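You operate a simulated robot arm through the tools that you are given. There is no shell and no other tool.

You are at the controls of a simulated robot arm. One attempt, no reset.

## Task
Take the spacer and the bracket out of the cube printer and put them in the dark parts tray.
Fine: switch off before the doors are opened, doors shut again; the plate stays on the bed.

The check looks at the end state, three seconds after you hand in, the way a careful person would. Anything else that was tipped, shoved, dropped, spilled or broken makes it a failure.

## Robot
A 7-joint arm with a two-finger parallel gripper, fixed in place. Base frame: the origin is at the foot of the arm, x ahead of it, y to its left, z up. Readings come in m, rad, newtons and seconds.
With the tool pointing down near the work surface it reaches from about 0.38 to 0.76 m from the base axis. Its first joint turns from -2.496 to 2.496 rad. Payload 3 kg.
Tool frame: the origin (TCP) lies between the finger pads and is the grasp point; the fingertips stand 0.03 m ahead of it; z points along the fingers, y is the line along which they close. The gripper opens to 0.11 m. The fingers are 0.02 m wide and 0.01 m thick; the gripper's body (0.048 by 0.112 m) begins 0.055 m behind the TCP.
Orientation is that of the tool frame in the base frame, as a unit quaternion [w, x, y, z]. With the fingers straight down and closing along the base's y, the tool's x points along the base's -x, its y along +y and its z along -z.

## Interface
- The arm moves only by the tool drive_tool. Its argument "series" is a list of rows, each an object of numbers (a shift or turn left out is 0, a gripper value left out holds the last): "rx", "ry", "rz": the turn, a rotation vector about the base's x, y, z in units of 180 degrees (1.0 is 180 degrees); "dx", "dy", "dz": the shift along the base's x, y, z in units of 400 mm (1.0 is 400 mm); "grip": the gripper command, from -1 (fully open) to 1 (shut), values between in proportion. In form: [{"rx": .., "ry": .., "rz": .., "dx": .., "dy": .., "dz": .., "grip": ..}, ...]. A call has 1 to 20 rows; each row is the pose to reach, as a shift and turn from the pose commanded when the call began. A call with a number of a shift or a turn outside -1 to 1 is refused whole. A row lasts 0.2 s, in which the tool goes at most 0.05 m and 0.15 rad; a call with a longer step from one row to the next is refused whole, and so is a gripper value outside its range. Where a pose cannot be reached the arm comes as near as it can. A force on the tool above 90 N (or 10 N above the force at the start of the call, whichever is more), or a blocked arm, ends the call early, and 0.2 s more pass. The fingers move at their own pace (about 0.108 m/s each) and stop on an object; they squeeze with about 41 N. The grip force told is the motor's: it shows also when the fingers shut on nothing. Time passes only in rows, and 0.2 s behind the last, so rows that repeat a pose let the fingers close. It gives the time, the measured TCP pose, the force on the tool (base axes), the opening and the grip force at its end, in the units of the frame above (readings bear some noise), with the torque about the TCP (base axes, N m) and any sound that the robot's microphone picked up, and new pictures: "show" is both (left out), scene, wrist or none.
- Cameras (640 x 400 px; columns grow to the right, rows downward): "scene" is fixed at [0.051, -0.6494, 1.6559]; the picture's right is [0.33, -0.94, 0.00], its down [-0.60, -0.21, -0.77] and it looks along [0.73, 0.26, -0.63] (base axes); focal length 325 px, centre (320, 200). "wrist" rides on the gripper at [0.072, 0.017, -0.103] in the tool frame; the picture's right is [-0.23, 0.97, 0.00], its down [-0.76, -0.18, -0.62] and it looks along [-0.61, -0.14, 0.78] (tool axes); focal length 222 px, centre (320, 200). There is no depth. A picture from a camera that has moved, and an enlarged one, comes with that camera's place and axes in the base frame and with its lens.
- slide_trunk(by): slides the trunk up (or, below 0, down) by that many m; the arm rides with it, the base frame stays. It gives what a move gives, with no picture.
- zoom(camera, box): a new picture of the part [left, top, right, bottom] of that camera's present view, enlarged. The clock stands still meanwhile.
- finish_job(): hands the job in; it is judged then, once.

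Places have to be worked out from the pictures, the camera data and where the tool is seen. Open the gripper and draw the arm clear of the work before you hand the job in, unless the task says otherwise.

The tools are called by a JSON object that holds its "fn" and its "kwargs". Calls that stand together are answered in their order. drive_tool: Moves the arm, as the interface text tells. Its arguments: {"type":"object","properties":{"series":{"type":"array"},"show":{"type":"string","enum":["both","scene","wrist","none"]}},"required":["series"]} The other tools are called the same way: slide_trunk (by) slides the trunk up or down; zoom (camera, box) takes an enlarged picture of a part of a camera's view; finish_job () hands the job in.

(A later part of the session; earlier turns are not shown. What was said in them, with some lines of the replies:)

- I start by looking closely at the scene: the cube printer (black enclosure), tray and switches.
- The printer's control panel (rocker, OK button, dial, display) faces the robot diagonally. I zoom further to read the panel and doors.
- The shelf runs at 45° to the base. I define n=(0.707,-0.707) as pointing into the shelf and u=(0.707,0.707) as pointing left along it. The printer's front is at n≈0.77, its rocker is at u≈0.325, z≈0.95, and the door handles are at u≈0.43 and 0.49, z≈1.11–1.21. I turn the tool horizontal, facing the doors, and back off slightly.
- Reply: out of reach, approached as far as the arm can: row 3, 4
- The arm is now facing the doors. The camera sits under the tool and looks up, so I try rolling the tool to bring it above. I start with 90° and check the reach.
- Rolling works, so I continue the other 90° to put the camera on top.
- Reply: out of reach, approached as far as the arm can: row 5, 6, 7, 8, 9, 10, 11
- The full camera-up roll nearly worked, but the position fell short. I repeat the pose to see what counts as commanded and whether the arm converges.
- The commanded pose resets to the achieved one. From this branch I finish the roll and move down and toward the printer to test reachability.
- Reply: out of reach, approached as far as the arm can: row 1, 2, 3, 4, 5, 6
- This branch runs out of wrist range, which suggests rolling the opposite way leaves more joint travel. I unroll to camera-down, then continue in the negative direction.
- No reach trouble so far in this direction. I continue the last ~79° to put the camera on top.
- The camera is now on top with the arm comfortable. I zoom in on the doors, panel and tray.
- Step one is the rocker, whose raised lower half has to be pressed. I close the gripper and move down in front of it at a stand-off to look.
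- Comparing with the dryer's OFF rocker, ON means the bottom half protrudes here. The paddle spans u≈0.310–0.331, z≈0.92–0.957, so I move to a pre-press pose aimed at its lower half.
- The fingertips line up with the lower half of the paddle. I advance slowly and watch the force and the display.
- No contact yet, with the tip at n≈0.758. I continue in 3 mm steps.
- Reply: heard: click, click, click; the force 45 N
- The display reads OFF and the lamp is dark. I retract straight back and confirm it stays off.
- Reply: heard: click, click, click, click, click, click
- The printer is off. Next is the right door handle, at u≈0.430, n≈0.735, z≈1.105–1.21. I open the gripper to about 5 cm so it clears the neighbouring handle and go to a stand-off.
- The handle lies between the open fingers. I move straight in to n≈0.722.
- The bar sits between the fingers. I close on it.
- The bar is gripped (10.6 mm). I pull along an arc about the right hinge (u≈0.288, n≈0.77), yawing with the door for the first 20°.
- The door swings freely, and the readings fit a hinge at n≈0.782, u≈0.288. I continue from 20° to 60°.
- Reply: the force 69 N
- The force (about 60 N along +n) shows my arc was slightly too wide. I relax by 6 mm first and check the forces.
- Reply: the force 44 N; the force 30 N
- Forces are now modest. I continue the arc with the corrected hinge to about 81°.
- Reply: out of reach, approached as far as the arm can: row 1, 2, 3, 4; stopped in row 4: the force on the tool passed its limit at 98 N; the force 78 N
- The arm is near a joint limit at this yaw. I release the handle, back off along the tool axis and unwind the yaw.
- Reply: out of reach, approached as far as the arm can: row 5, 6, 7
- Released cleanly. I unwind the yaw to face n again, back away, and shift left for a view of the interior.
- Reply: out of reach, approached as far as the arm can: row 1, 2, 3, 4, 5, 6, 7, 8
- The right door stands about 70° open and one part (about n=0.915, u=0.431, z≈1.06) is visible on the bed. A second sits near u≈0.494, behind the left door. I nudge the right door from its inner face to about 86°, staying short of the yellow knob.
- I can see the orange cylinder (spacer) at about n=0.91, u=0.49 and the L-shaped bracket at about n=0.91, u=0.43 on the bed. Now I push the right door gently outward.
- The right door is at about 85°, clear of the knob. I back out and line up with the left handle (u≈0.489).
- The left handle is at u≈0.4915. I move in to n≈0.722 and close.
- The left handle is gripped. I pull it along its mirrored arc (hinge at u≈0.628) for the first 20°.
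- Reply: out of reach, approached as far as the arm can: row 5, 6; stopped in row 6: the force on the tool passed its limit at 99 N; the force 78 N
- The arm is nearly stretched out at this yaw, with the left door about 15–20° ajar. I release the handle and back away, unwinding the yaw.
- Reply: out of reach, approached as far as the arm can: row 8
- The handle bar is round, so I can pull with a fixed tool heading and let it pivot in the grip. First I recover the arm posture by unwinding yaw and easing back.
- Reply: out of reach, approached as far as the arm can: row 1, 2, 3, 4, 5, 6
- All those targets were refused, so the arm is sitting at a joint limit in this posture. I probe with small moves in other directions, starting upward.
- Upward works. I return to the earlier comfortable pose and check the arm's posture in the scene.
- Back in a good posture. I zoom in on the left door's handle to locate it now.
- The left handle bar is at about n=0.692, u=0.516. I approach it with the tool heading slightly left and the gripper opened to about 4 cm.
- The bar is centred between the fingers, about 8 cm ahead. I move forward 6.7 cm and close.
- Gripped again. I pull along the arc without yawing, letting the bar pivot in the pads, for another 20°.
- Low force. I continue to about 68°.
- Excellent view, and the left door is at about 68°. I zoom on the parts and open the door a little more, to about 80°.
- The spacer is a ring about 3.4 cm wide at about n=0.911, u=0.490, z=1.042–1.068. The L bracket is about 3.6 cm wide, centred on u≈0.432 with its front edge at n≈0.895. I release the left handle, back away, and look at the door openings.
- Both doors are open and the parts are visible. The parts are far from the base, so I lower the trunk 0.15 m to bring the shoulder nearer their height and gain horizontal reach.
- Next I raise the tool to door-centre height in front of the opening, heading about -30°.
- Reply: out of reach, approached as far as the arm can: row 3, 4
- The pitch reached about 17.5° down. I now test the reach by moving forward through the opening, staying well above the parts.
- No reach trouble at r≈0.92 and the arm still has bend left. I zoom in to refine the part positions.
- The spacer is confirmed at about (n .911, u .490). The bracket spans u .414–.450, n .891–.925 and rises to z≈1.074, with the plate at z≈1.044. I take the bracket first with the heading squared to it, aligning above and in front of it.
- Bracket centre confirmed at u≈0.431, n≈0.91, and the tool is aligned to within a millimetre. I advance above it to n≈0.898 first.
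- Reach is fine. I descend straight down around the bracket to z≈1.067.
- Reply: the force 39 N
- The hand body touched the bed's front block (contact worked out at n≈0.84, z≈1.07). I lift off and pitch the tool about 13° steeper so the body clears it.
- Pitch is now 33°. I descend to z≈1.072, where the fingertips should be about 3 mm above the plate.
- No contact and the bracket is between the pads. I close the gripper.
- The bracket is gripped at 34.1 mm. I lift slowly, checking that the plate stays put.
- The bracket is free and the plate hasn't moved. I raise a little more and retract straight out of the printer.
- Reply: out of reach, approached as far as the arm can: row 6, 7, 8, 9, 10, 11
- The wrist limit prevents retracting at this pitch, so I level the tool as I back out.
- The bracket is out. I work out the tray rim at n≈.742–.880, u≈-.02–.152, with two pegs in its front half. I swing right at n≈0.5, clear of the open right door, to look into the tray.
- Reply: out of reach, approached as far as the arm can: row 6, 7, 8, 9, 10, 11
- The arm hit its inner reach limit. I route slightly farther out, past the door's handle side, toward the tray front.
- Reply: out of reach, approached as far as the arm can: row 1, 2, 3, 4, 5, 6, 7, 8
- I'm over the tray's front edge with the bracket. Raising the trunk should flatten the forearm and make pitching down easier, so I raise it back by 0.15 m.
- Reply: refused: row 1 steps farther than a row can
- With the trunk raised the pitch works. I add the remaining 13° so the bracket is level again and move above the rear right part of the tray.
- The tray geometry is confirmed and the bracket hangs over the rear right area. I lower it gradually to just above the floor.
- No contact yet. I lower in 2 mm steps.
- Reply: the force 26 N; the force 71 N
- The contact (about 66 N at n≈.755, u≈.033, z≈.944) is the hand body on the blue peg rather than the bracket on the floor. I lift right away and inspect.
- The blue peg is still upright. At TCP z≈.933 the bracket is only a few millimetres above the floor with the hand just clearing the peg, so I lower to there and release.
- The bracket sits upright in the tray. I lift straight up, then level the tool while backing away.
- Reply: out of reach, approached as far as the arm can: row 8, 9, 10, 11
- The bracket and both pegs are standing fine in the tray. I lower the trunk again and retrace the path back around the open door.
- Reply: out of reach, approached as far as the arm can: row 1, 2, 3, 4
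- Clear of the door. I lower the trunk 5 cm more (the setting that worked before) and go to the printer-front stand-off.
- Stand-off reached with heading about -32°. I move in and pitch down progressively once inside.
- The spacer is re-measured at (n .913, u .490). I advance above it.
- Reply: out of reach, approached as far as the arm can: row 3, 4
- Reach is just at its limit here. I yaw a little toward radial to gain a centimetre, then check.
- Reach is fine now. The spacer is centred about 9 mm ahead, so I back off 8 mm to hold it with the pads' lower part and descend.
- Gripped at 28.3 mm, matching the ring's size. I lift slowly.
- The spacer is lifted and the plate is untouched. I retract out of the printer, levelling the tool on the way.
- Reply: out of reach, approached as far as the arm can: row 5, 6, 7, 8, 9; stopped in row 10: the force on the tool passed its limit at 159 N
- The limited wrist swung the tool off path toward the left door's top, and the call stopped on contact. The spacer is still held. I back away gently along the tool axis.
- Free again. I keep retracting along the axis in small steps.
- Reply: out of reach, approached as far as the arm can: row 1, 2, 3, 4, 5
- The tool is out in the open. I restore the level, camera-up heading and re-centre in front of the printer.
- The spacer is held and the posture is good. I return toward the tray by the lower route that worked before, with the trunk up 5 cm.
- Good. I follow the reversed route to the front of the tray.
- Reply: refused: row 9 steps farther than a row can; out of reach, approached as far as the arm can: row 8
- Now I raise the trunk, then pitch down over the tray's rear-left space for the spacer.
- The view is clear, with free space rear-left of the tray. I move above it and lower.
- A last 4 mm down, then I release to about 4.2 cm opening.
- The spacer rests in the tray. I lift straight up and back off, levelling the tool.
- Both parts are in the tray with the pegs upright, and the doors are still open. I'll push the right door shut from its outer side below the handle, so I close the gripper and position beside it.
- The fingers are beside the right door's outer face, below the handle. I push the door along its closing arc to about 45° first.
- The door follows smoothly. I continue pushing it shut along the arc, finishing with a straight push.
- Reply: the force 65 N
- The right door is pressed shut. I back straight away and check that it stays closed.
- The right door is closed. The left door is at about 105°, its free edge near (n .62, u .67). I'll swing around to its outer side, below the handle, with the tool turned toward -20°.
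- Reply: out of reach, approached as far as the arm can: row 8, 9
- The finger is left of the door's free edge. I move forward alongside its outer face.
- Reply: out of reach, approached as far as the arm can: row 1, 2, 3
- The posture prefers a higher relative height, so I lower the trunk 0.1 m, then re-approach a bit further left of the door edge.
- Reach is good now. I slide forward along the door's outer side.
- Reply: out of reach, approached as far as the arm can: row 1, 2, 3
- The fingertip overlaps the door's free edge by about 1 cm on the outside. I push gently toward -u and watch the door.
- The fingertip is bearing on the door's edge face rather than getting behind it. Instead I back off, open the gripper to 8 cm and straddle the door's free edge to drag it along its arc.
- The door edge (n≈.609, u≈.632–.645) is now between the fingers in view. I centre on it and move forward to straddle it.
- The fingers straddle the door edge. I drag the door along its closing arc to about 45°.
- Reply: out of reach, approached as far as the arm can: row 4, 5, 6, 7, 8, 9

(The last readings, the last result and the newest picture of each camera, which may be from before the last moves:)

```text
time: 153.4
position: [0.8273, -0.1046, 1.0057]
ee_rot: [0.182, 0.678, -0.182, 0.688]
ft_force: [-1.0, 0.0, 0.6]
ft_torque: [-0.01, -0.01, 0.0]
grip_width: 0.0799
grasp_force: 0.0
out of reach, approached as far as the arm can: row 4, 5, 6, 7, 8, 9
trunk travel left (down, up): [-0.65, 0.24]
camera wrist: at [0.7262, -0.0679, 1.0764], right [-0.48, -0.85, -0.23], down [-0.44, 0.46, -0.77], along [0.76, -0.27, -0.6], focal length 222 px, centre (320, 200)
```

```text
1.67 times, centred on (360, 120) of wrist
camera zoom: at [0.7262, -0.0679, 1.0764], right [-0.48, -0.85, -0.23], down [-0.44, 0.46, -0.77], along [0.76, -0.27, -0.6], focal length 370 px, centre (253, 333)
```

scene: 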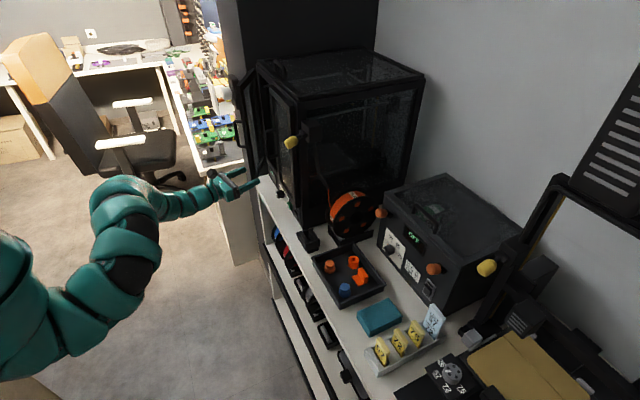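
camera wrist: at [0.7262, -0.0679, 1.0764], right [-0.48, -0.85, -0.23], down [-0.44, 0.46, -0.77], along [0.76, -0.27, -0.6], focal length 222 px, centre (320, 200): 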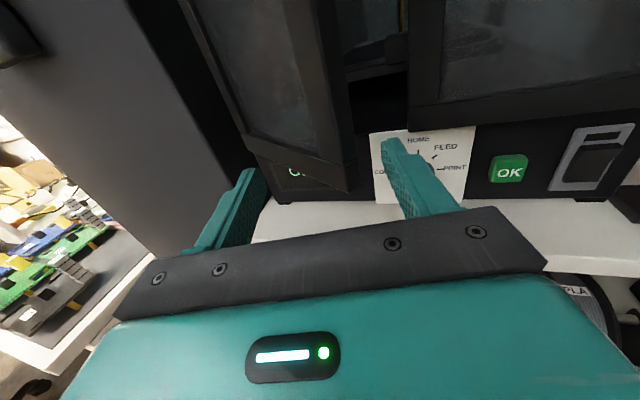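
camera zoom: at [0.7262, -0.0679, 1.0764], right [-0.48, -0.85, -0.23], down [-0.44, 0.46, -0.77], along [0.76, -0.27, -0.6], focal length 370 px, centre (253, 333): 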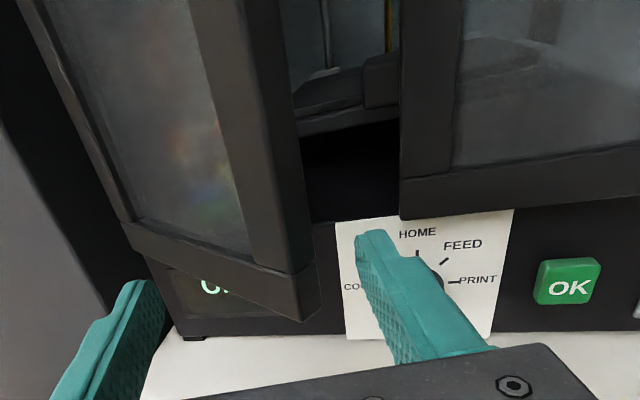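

The door is at about 42°. I retract, close the fingers, and raise the trunk a little for the final push.

{"fn": "drive_tool", "kwargs": {"series": [{"dx": -0.05, "dy": 0.06}, {"dx": -0.11, "dy": 0.13}, {"dx": -0.17, "dy": 0.2}, {"dx": -0.2, "dy": 0.24, "grip": 1}, {"dx": -0.2, "dy": 0.24, "grip": 1}], "show": "none"}}

{"fn": "slide_trunk", "kwargs": {"by": 0.1}}

{"fn": "drive_tool", "kwargs": {"series": [{"rz": -0.02}, {"rz": -0.04, "dz": -0.04}, {"rz": -0.056, "dz": -0.08}]}}

{"fn": "zoom", "kwargs": {"camera": "wrist", "box": [160, 0, 480, 240]}}

```text
time: 154.6
position: [0.7655, 0.007, 1.0012]
ee_rot: [0.183, 0.679, -0.182, 0.687]
ft_force: [0.4, 0.2, 0.4]
ft_torque: [-0.02, 0.01, -0.01]
grip_width: 0.0
grasp_force: 37.4
out of reach, approached as far as the arm can: row 1, 2, 3, 4, 5
trunk travel left (down, up): [-0.65, 0.24]
```

```text
time: 156.0
position: [0.7641, 0.0079, 1.1015]
ee_rot: [0.183, 0.679, -0.182, 0.687]
ft_force: [0.2, 0.2, 0.4]
ft_torque: [0.04, 0.02, 0.01]
grip_width: 0.0
grasp_force: 37.4
trunk travel left (down, up): [-0.75, 0.14]
```

```text
time: 156.8
position: [0.7646, 0.0066, 1.0703]
ee_rot: [0.243, 0.659, -0.242, 0.669]
ft_force: [0.8, -0.3, -0.3]
ft_torque: [0.02, -0.03, -0.01]
grip_width: 0.0
grasp_force: 37.4
trunk travel left (down, up): [-0.75, 0.14]
camera wrist: at [0.673, 0.0604, 1.1419], right [-0.63, -0.75, -0.23], down [-0.35, 0.53, -0.77], along [0.7, -0.4, -0.6], focal length 222 px, centre (320, 200)
```

scene: 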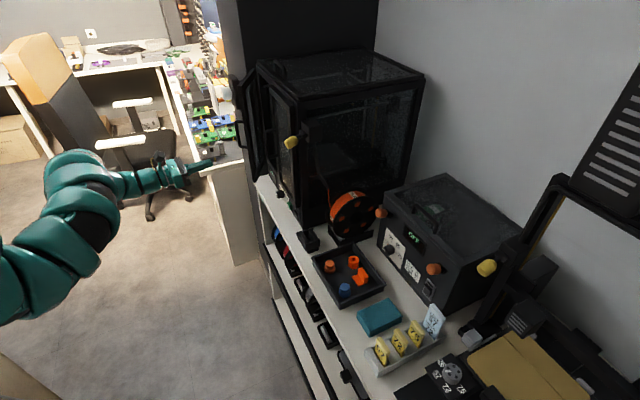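
wrist: 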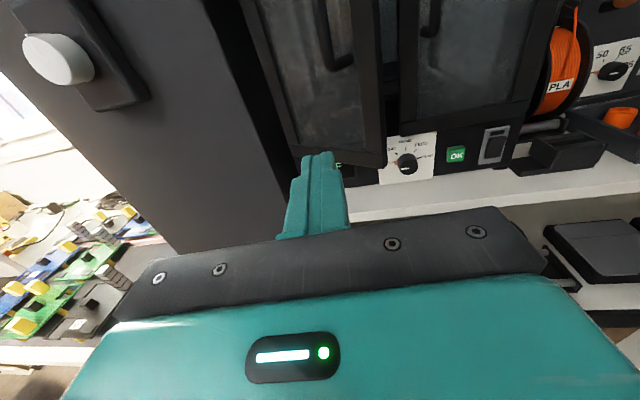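

```text
1.67 times, centred on (320, 120) of wrist
camera zoom: at [0.673, 0.0604, 1.1419], right [-0.63, -0.75, -0.23], down [-0.35, 0.53, -0.77], along [0.7, -0.4, -0.6], focal length 370 px, centre (320, 333)
```

zoom: 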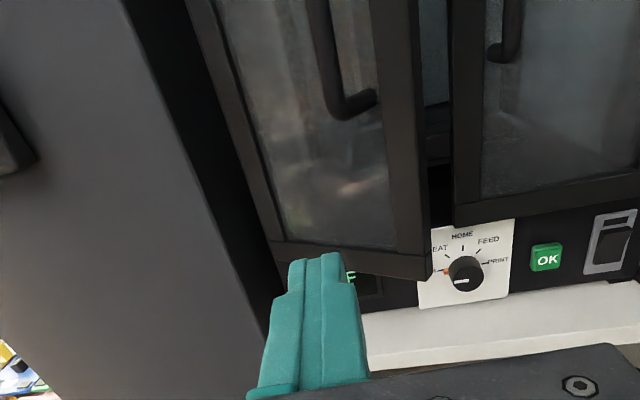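

The fingers are closed and squared up in front of the left door, below the handle. I push it shut along the arc.

{"fn": "drive_tool", "kwargs": {"series": [{"dx": 0.08, "dy": -0.08, "dz": -0.03}, {"dx": 0.16, "dy": -0.16, "dz": -0.05}, {"dx": 0.1952, "dy": -0.2135, "dz": -0.05}, {"dx": 0.198, "dy": -0.25, "dz": -0.05}, {"dx": 0.1999, "dy": -0.2869, "dz": -0.05}, {"dx": 0.213, "dy": -0.33, "dz": -0.05}, {"dx": 0.2272, "dy": -0.3746, "dz": -0.05}, {"dx": 0.242, "dy": -0.402, "dz": -0.05}, {"dx": 0.2572, "dy": -0.428, "dz": -0.05}]}}

{"fn": "zoom", "kwargs": {"camera": "wrist", "box": [160, 0, 480, 240]}}

```text
time: 158.8
position: [0.8673, -0.1622, 1.0505]
ee_rot: [0.243, 0.66, -0.241, 0.669]
ft_force: [-7.5, 4.1, 0.1]
ft_torque: [0.05, 0.06, -0.16]
grip_width: 0.0
grasp_force: 37.8
trunk travel left (down, up): [-0.75, 0.14]
camera wrist: at [0.7751, -0.1096, 1.1213], right [-0.62, -0.75, -0.23], down [-0.35, 0.53, -0.77], along [0.7, -0.4, -0.6], focal length 222 px, centre (320, 200)
```

scene: 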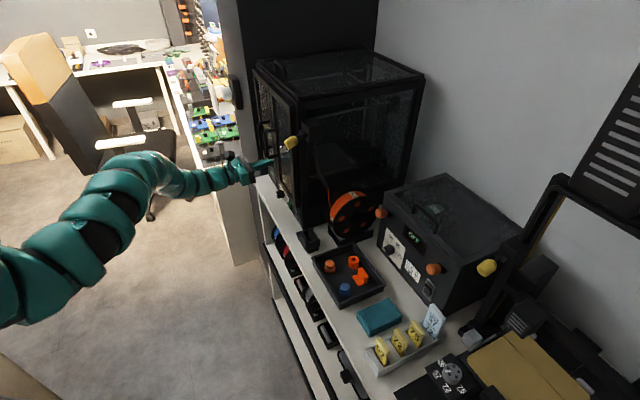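
wrist: 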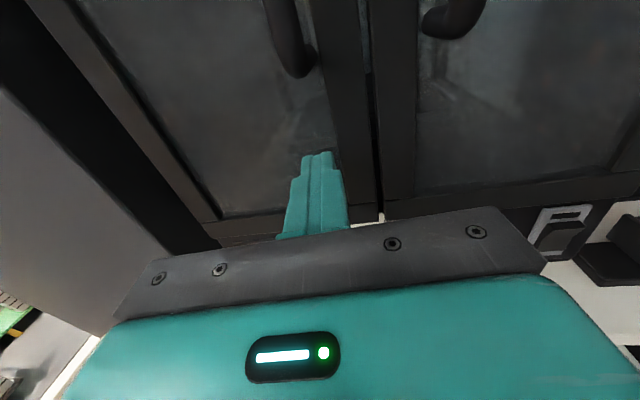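

```text
1.67 times, centred on (320, 120) of wrist
camera zoom: at [0.7751, -0.1096, 1.1213], right [-0.62, -0.75, -0.23], down [-0.35, 0.53, -0.77], along [0.7, -0.4, -0.6], focal length 370 px, centre (320, 333)
```

zoom: 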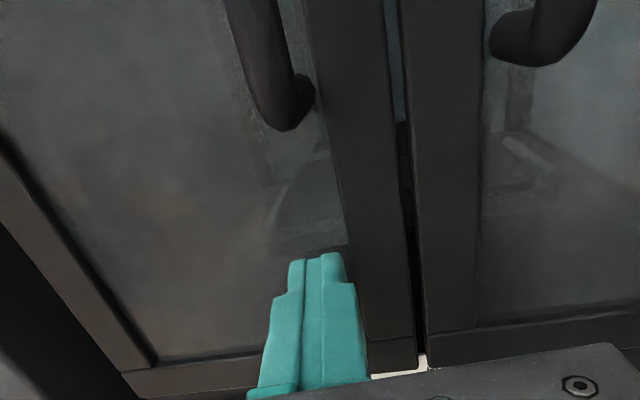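

Almost shut. A few more millimetres straight in.

{"fn": "drive_tool", "kwargs": {"series": [{"dx": 0.005, "dy": -0.007}, {"dx": 0.01, "dy": -0.0125}, {"dx": 0.015, "dy": -0.017}]}}

{"fn": "zoom", "kwargs": {"camera": "wrist", "box": [160, 0, 480, 240]}}

```text
time: 159.6
position: [0.8673, -0.1637, 1.0501]
ee_rot: [0.242, 0.662, -0.239, 0.668]
ft_force: [-56.9, 38.8, -15.4]
ft_torque: [0.52, 0.52, -0.79]
grip_width: 0.0
grasp_force: 37.2
trunk travel left (down, up): [-0.75, 0.14]
camera wrist: at [0.776, -0.1108, 1.1217], right [-0.62, -0.75, -0.23], down [-0.36, 0.53, -0.77], along [0.7, -0.4, -0.6], focal length 222 px, centre (320, 200)
```

scene: 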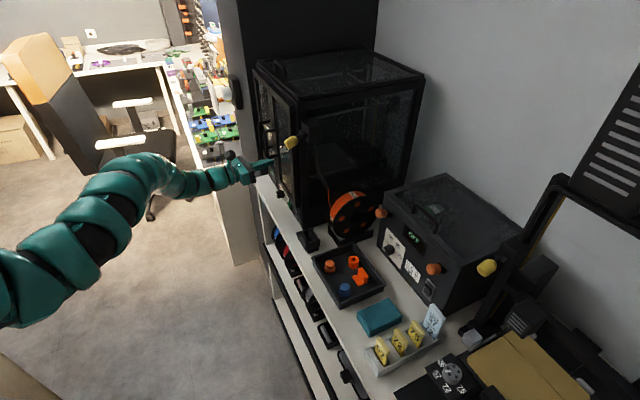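
wrist: 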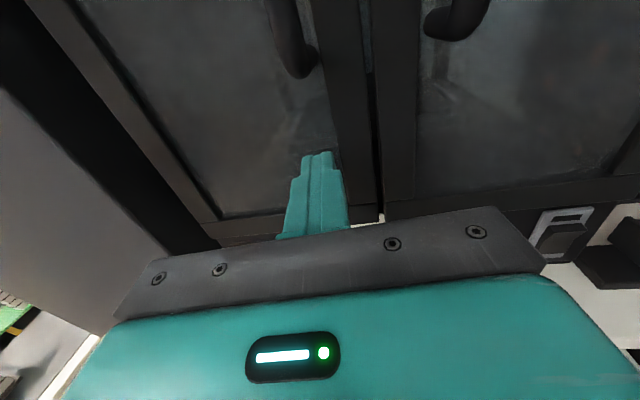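

```text
1.67 times, centred on (320, 120) of wrist
camera zoom: at [0.776, -0.1108, 1.1217], right [-0.62, -0.75, -0.23], down [-0.36, 0.53, -0.77], along [0.7, -0.4, -0.6], focal length 370 px, centre (320, 333)
```

zoom: 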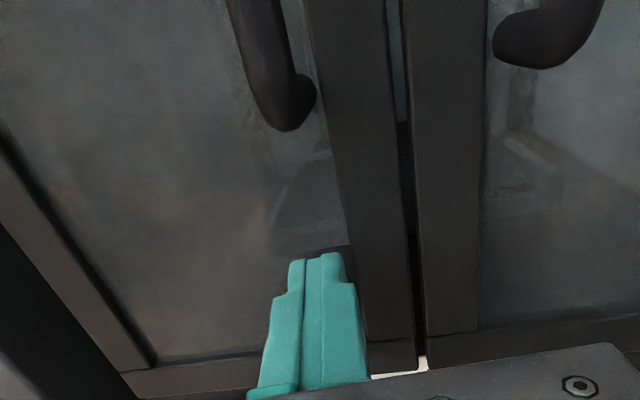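

Both doors are against their stops. I retreat straight back, open the gripper, and check the doors.

{"fn": "drive_tool", "kwargs": {"series": [{"dx": -0.02, "dy": 0.02}, {"dx": -0.08, "dy": 0.08}, {"dx": -0.15, "dy": 0.15, "dz": 0.04}, {"dx": -0.22, "dy": 0.22, "dz": 0.1}, {"dx": -0.29, "dy": 0.29, "dz": 0.17}, {"dx": -0.34, "dy": 0.34, "dz": 0.24}, {"dx": -0.37, "dy": 0.37, "dz": 0.32}, {"dx": -0.39, "dy": 0.37, "dz": 0.42, "grip": -1}, {"dx": -0.41, "dy": 0.37, "dz": 0.52}, {"dx": -0.43, "dy": 0.37, "dz": 0.6}]}}

{"fn": "zoom", "kwargs": {"camera": "wrist", "box": [160, 0, 480, 240]}}

{"fn": "zoom", "kwargs": {"camera": "scene", "box": [220, 50, 340, 240]}}

{"fn": "zoom", "kwargs": {"camera": "scene", "box": [270, 190, 430, 320]}}

```text
time: 161.8
position: [0.7913, 0.0366, 1.2723]
ee_rot: [0.245, 0.66, -0.244, 0.668]
ft_force: [-0.5, -0.1, 0.0]
ft_torque: [0.01, 0.04, 0.01]
grip_width: 0.1099
grasp_force: 0.1
out of reach, approached as far as the arm can: row 5, 6, 7, 8, 9, 10
trunk travel left (down, up): [-0.75, 0.14]
camera wrist: at [0.6987, 0.0913, 1.3438], right [-0.63, -0.74, -0.23], down [-0.35, 0.53, -0.77], along [0.69, -0.4, -0.6], focal length 222 px, centre (320, 200)
```

scene: 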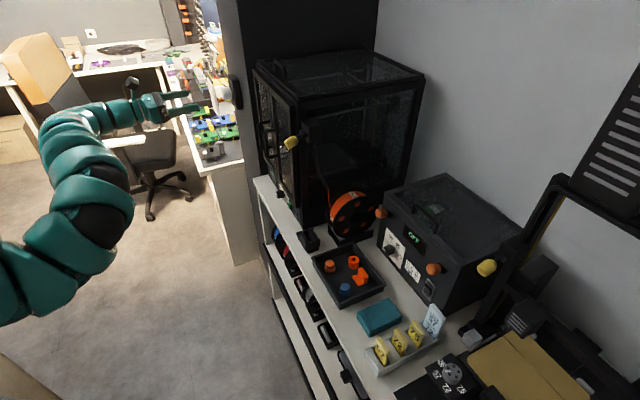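
wrist: 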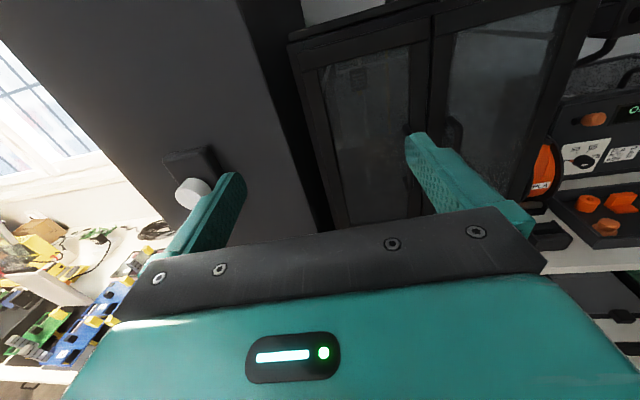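

```text
1.67 times, centred on (320, 120) of wrist
camera zoom: at [0.6987, 0.0913, 1.3438], right [-0.63, -0.74, -0.23], down [-0.35, 0.53, -0.77], along [0.69, -0.4, -0.6], focal length 370 px, centre (320, 333)
```

zoom: 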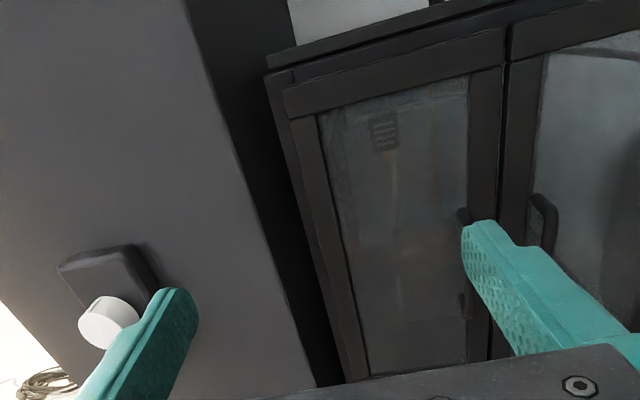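

```text
2.11 times, centred on (280, 145) of scene
camera zoom: at [0.051, -0.6494, 1.6559], right [0.33, -0.94, 0.0], down [-0.6, -0.21, -0.77], along [0.73, 0.26, -0.63], focal length 684 px, centre (404, 316)
```

zoom: 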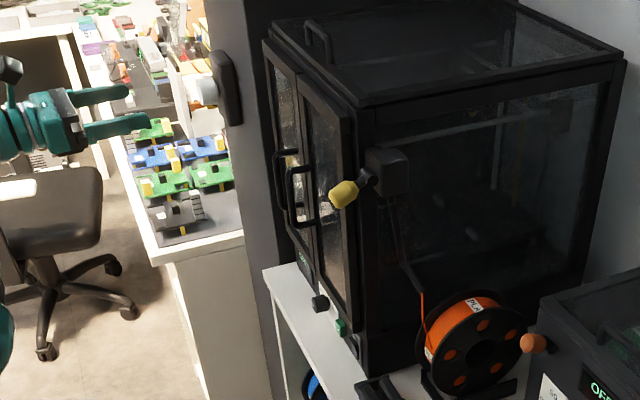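

```text
3.08 times, centred on (350, 255) of scene
camera zoom: at [0.051, -0.6494, 1.6559], right [0.33, -0.94, 0.0], down [-0.6, -0.21, -0.77], along [0.73, 0.26, -0.63], focal length 999 px, centre (228, 31)
```

zoom: 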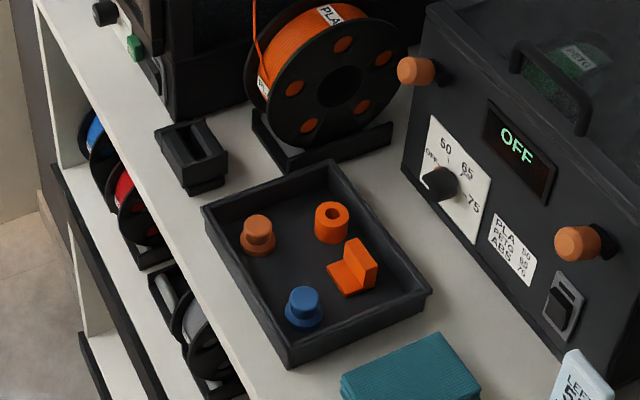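

Both doors are shut flush, the printer is off, and the parts lie in the dark tray beside the two pegs. I draw the arm further clear and take one last look.

{"fn": "drive_tool", "kwargs": {"series": [{"dx": -0.08, "dy": -0.04, "dz": 0.02}, {"dx": -0.16, "dy": -0.08, "dz": 0.04}, {"dx": -0.24, "dy": -0.12, "dz": 0.06}, {"dx": -0.32, "dy": -0.16, "dz": 0.06}, {"dx": -0.4, "dy": -0.18, "dz": 0.06}]}}

{"fn": "zoom", "kwargs": {"camera": "wrist", "box": [160, 0, 500, 230]}}

```text
time: 163.0
position: [0.7621, 0.0752, 1.2749]
ee_rot: [0.244, 0.659, -0.243, 0.669]
ft_force: [-0.5, 0.6, -0.1]
ft_torque: [0.02, 0.01, 0.01]
grip_width: 0.1099
grasp_force: 0.0
out of reach, approached as far as the arm can: row 1, 2, 3, 4, 5
trunk travel left (down, up): [-0.75, 0.14]
camera wrist: at [0.6703, 0.1287, 1.3468], right [-0.63, -0.74, -0.23], down [-0.35, 0.53, -0.77], along [0.7, -0.4, -0.6], focal length 222 px, centre (320, 200)
```

scene: 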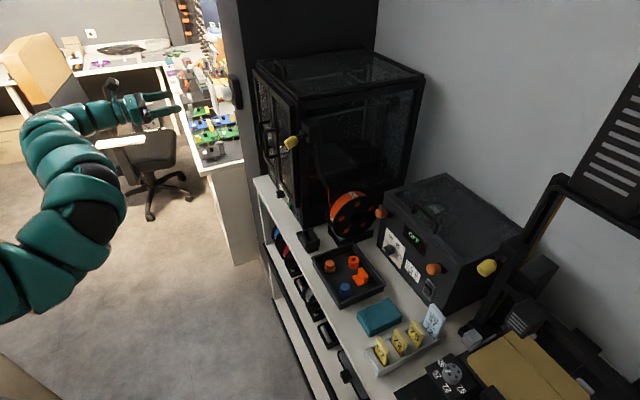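
wrist: 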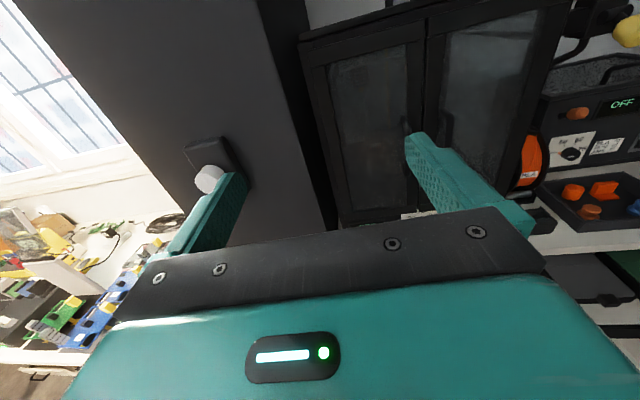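

```text
1.74 times, centred on (330, 115) of wrist
camera zoom: at [0.6703, 0.1287, 1.3468], right [-0.63, -0.74, -0.23], down [-0.35, 0.53, -0.77], along [0.7, -0.4, -0.6], focal length 386 px, centre (303, 348)
```

zoom: 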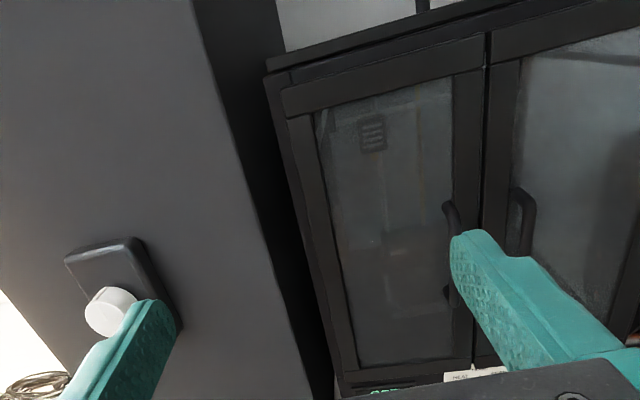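

The doors are shut and the display is green "OFF". The parts are in the tray, and the open gripper is about 25 cm clear of everything, so I hand the job in.

{"fn": "finish_job", "kwargs": {}}

```text
The job is handed in.
```

The spacer and the bracket are both in the dark parts tray, standing upright next to the two pegs that were already there. I handed the job in; the tool only confirmed that, so I don't have the check's verdict.

- **Power:** I switched the printer off at the rocker before opening either door, and the display still read OFF afterwards.
- **Doors:** Both doors are closed against their stops and looked flush in the last pictures.
- **Plate:** It looked still on the bed and unmoved after I took the parts out. The last picture of it was before I closed the left door.
- **Arm:** The gripper is open and drawn back about 25 cm from the printer.

I hit things three times along the way:

- **Blue peg:** The hand pressed down on the blue peg in the tray with about 66 N. The peg stayed upright and in place.
- **Left door:** While pulling the spacer out, the arm swung off its path and hit something by the open left door, probably its frame. The force peaked at 159 N and the door swung wider. I saw no damage, and the door shut normally afterwards.
- **Bed block:** The hand briefly rested on the block at the front of the printer bed, with about 34 N. I saw no damage.
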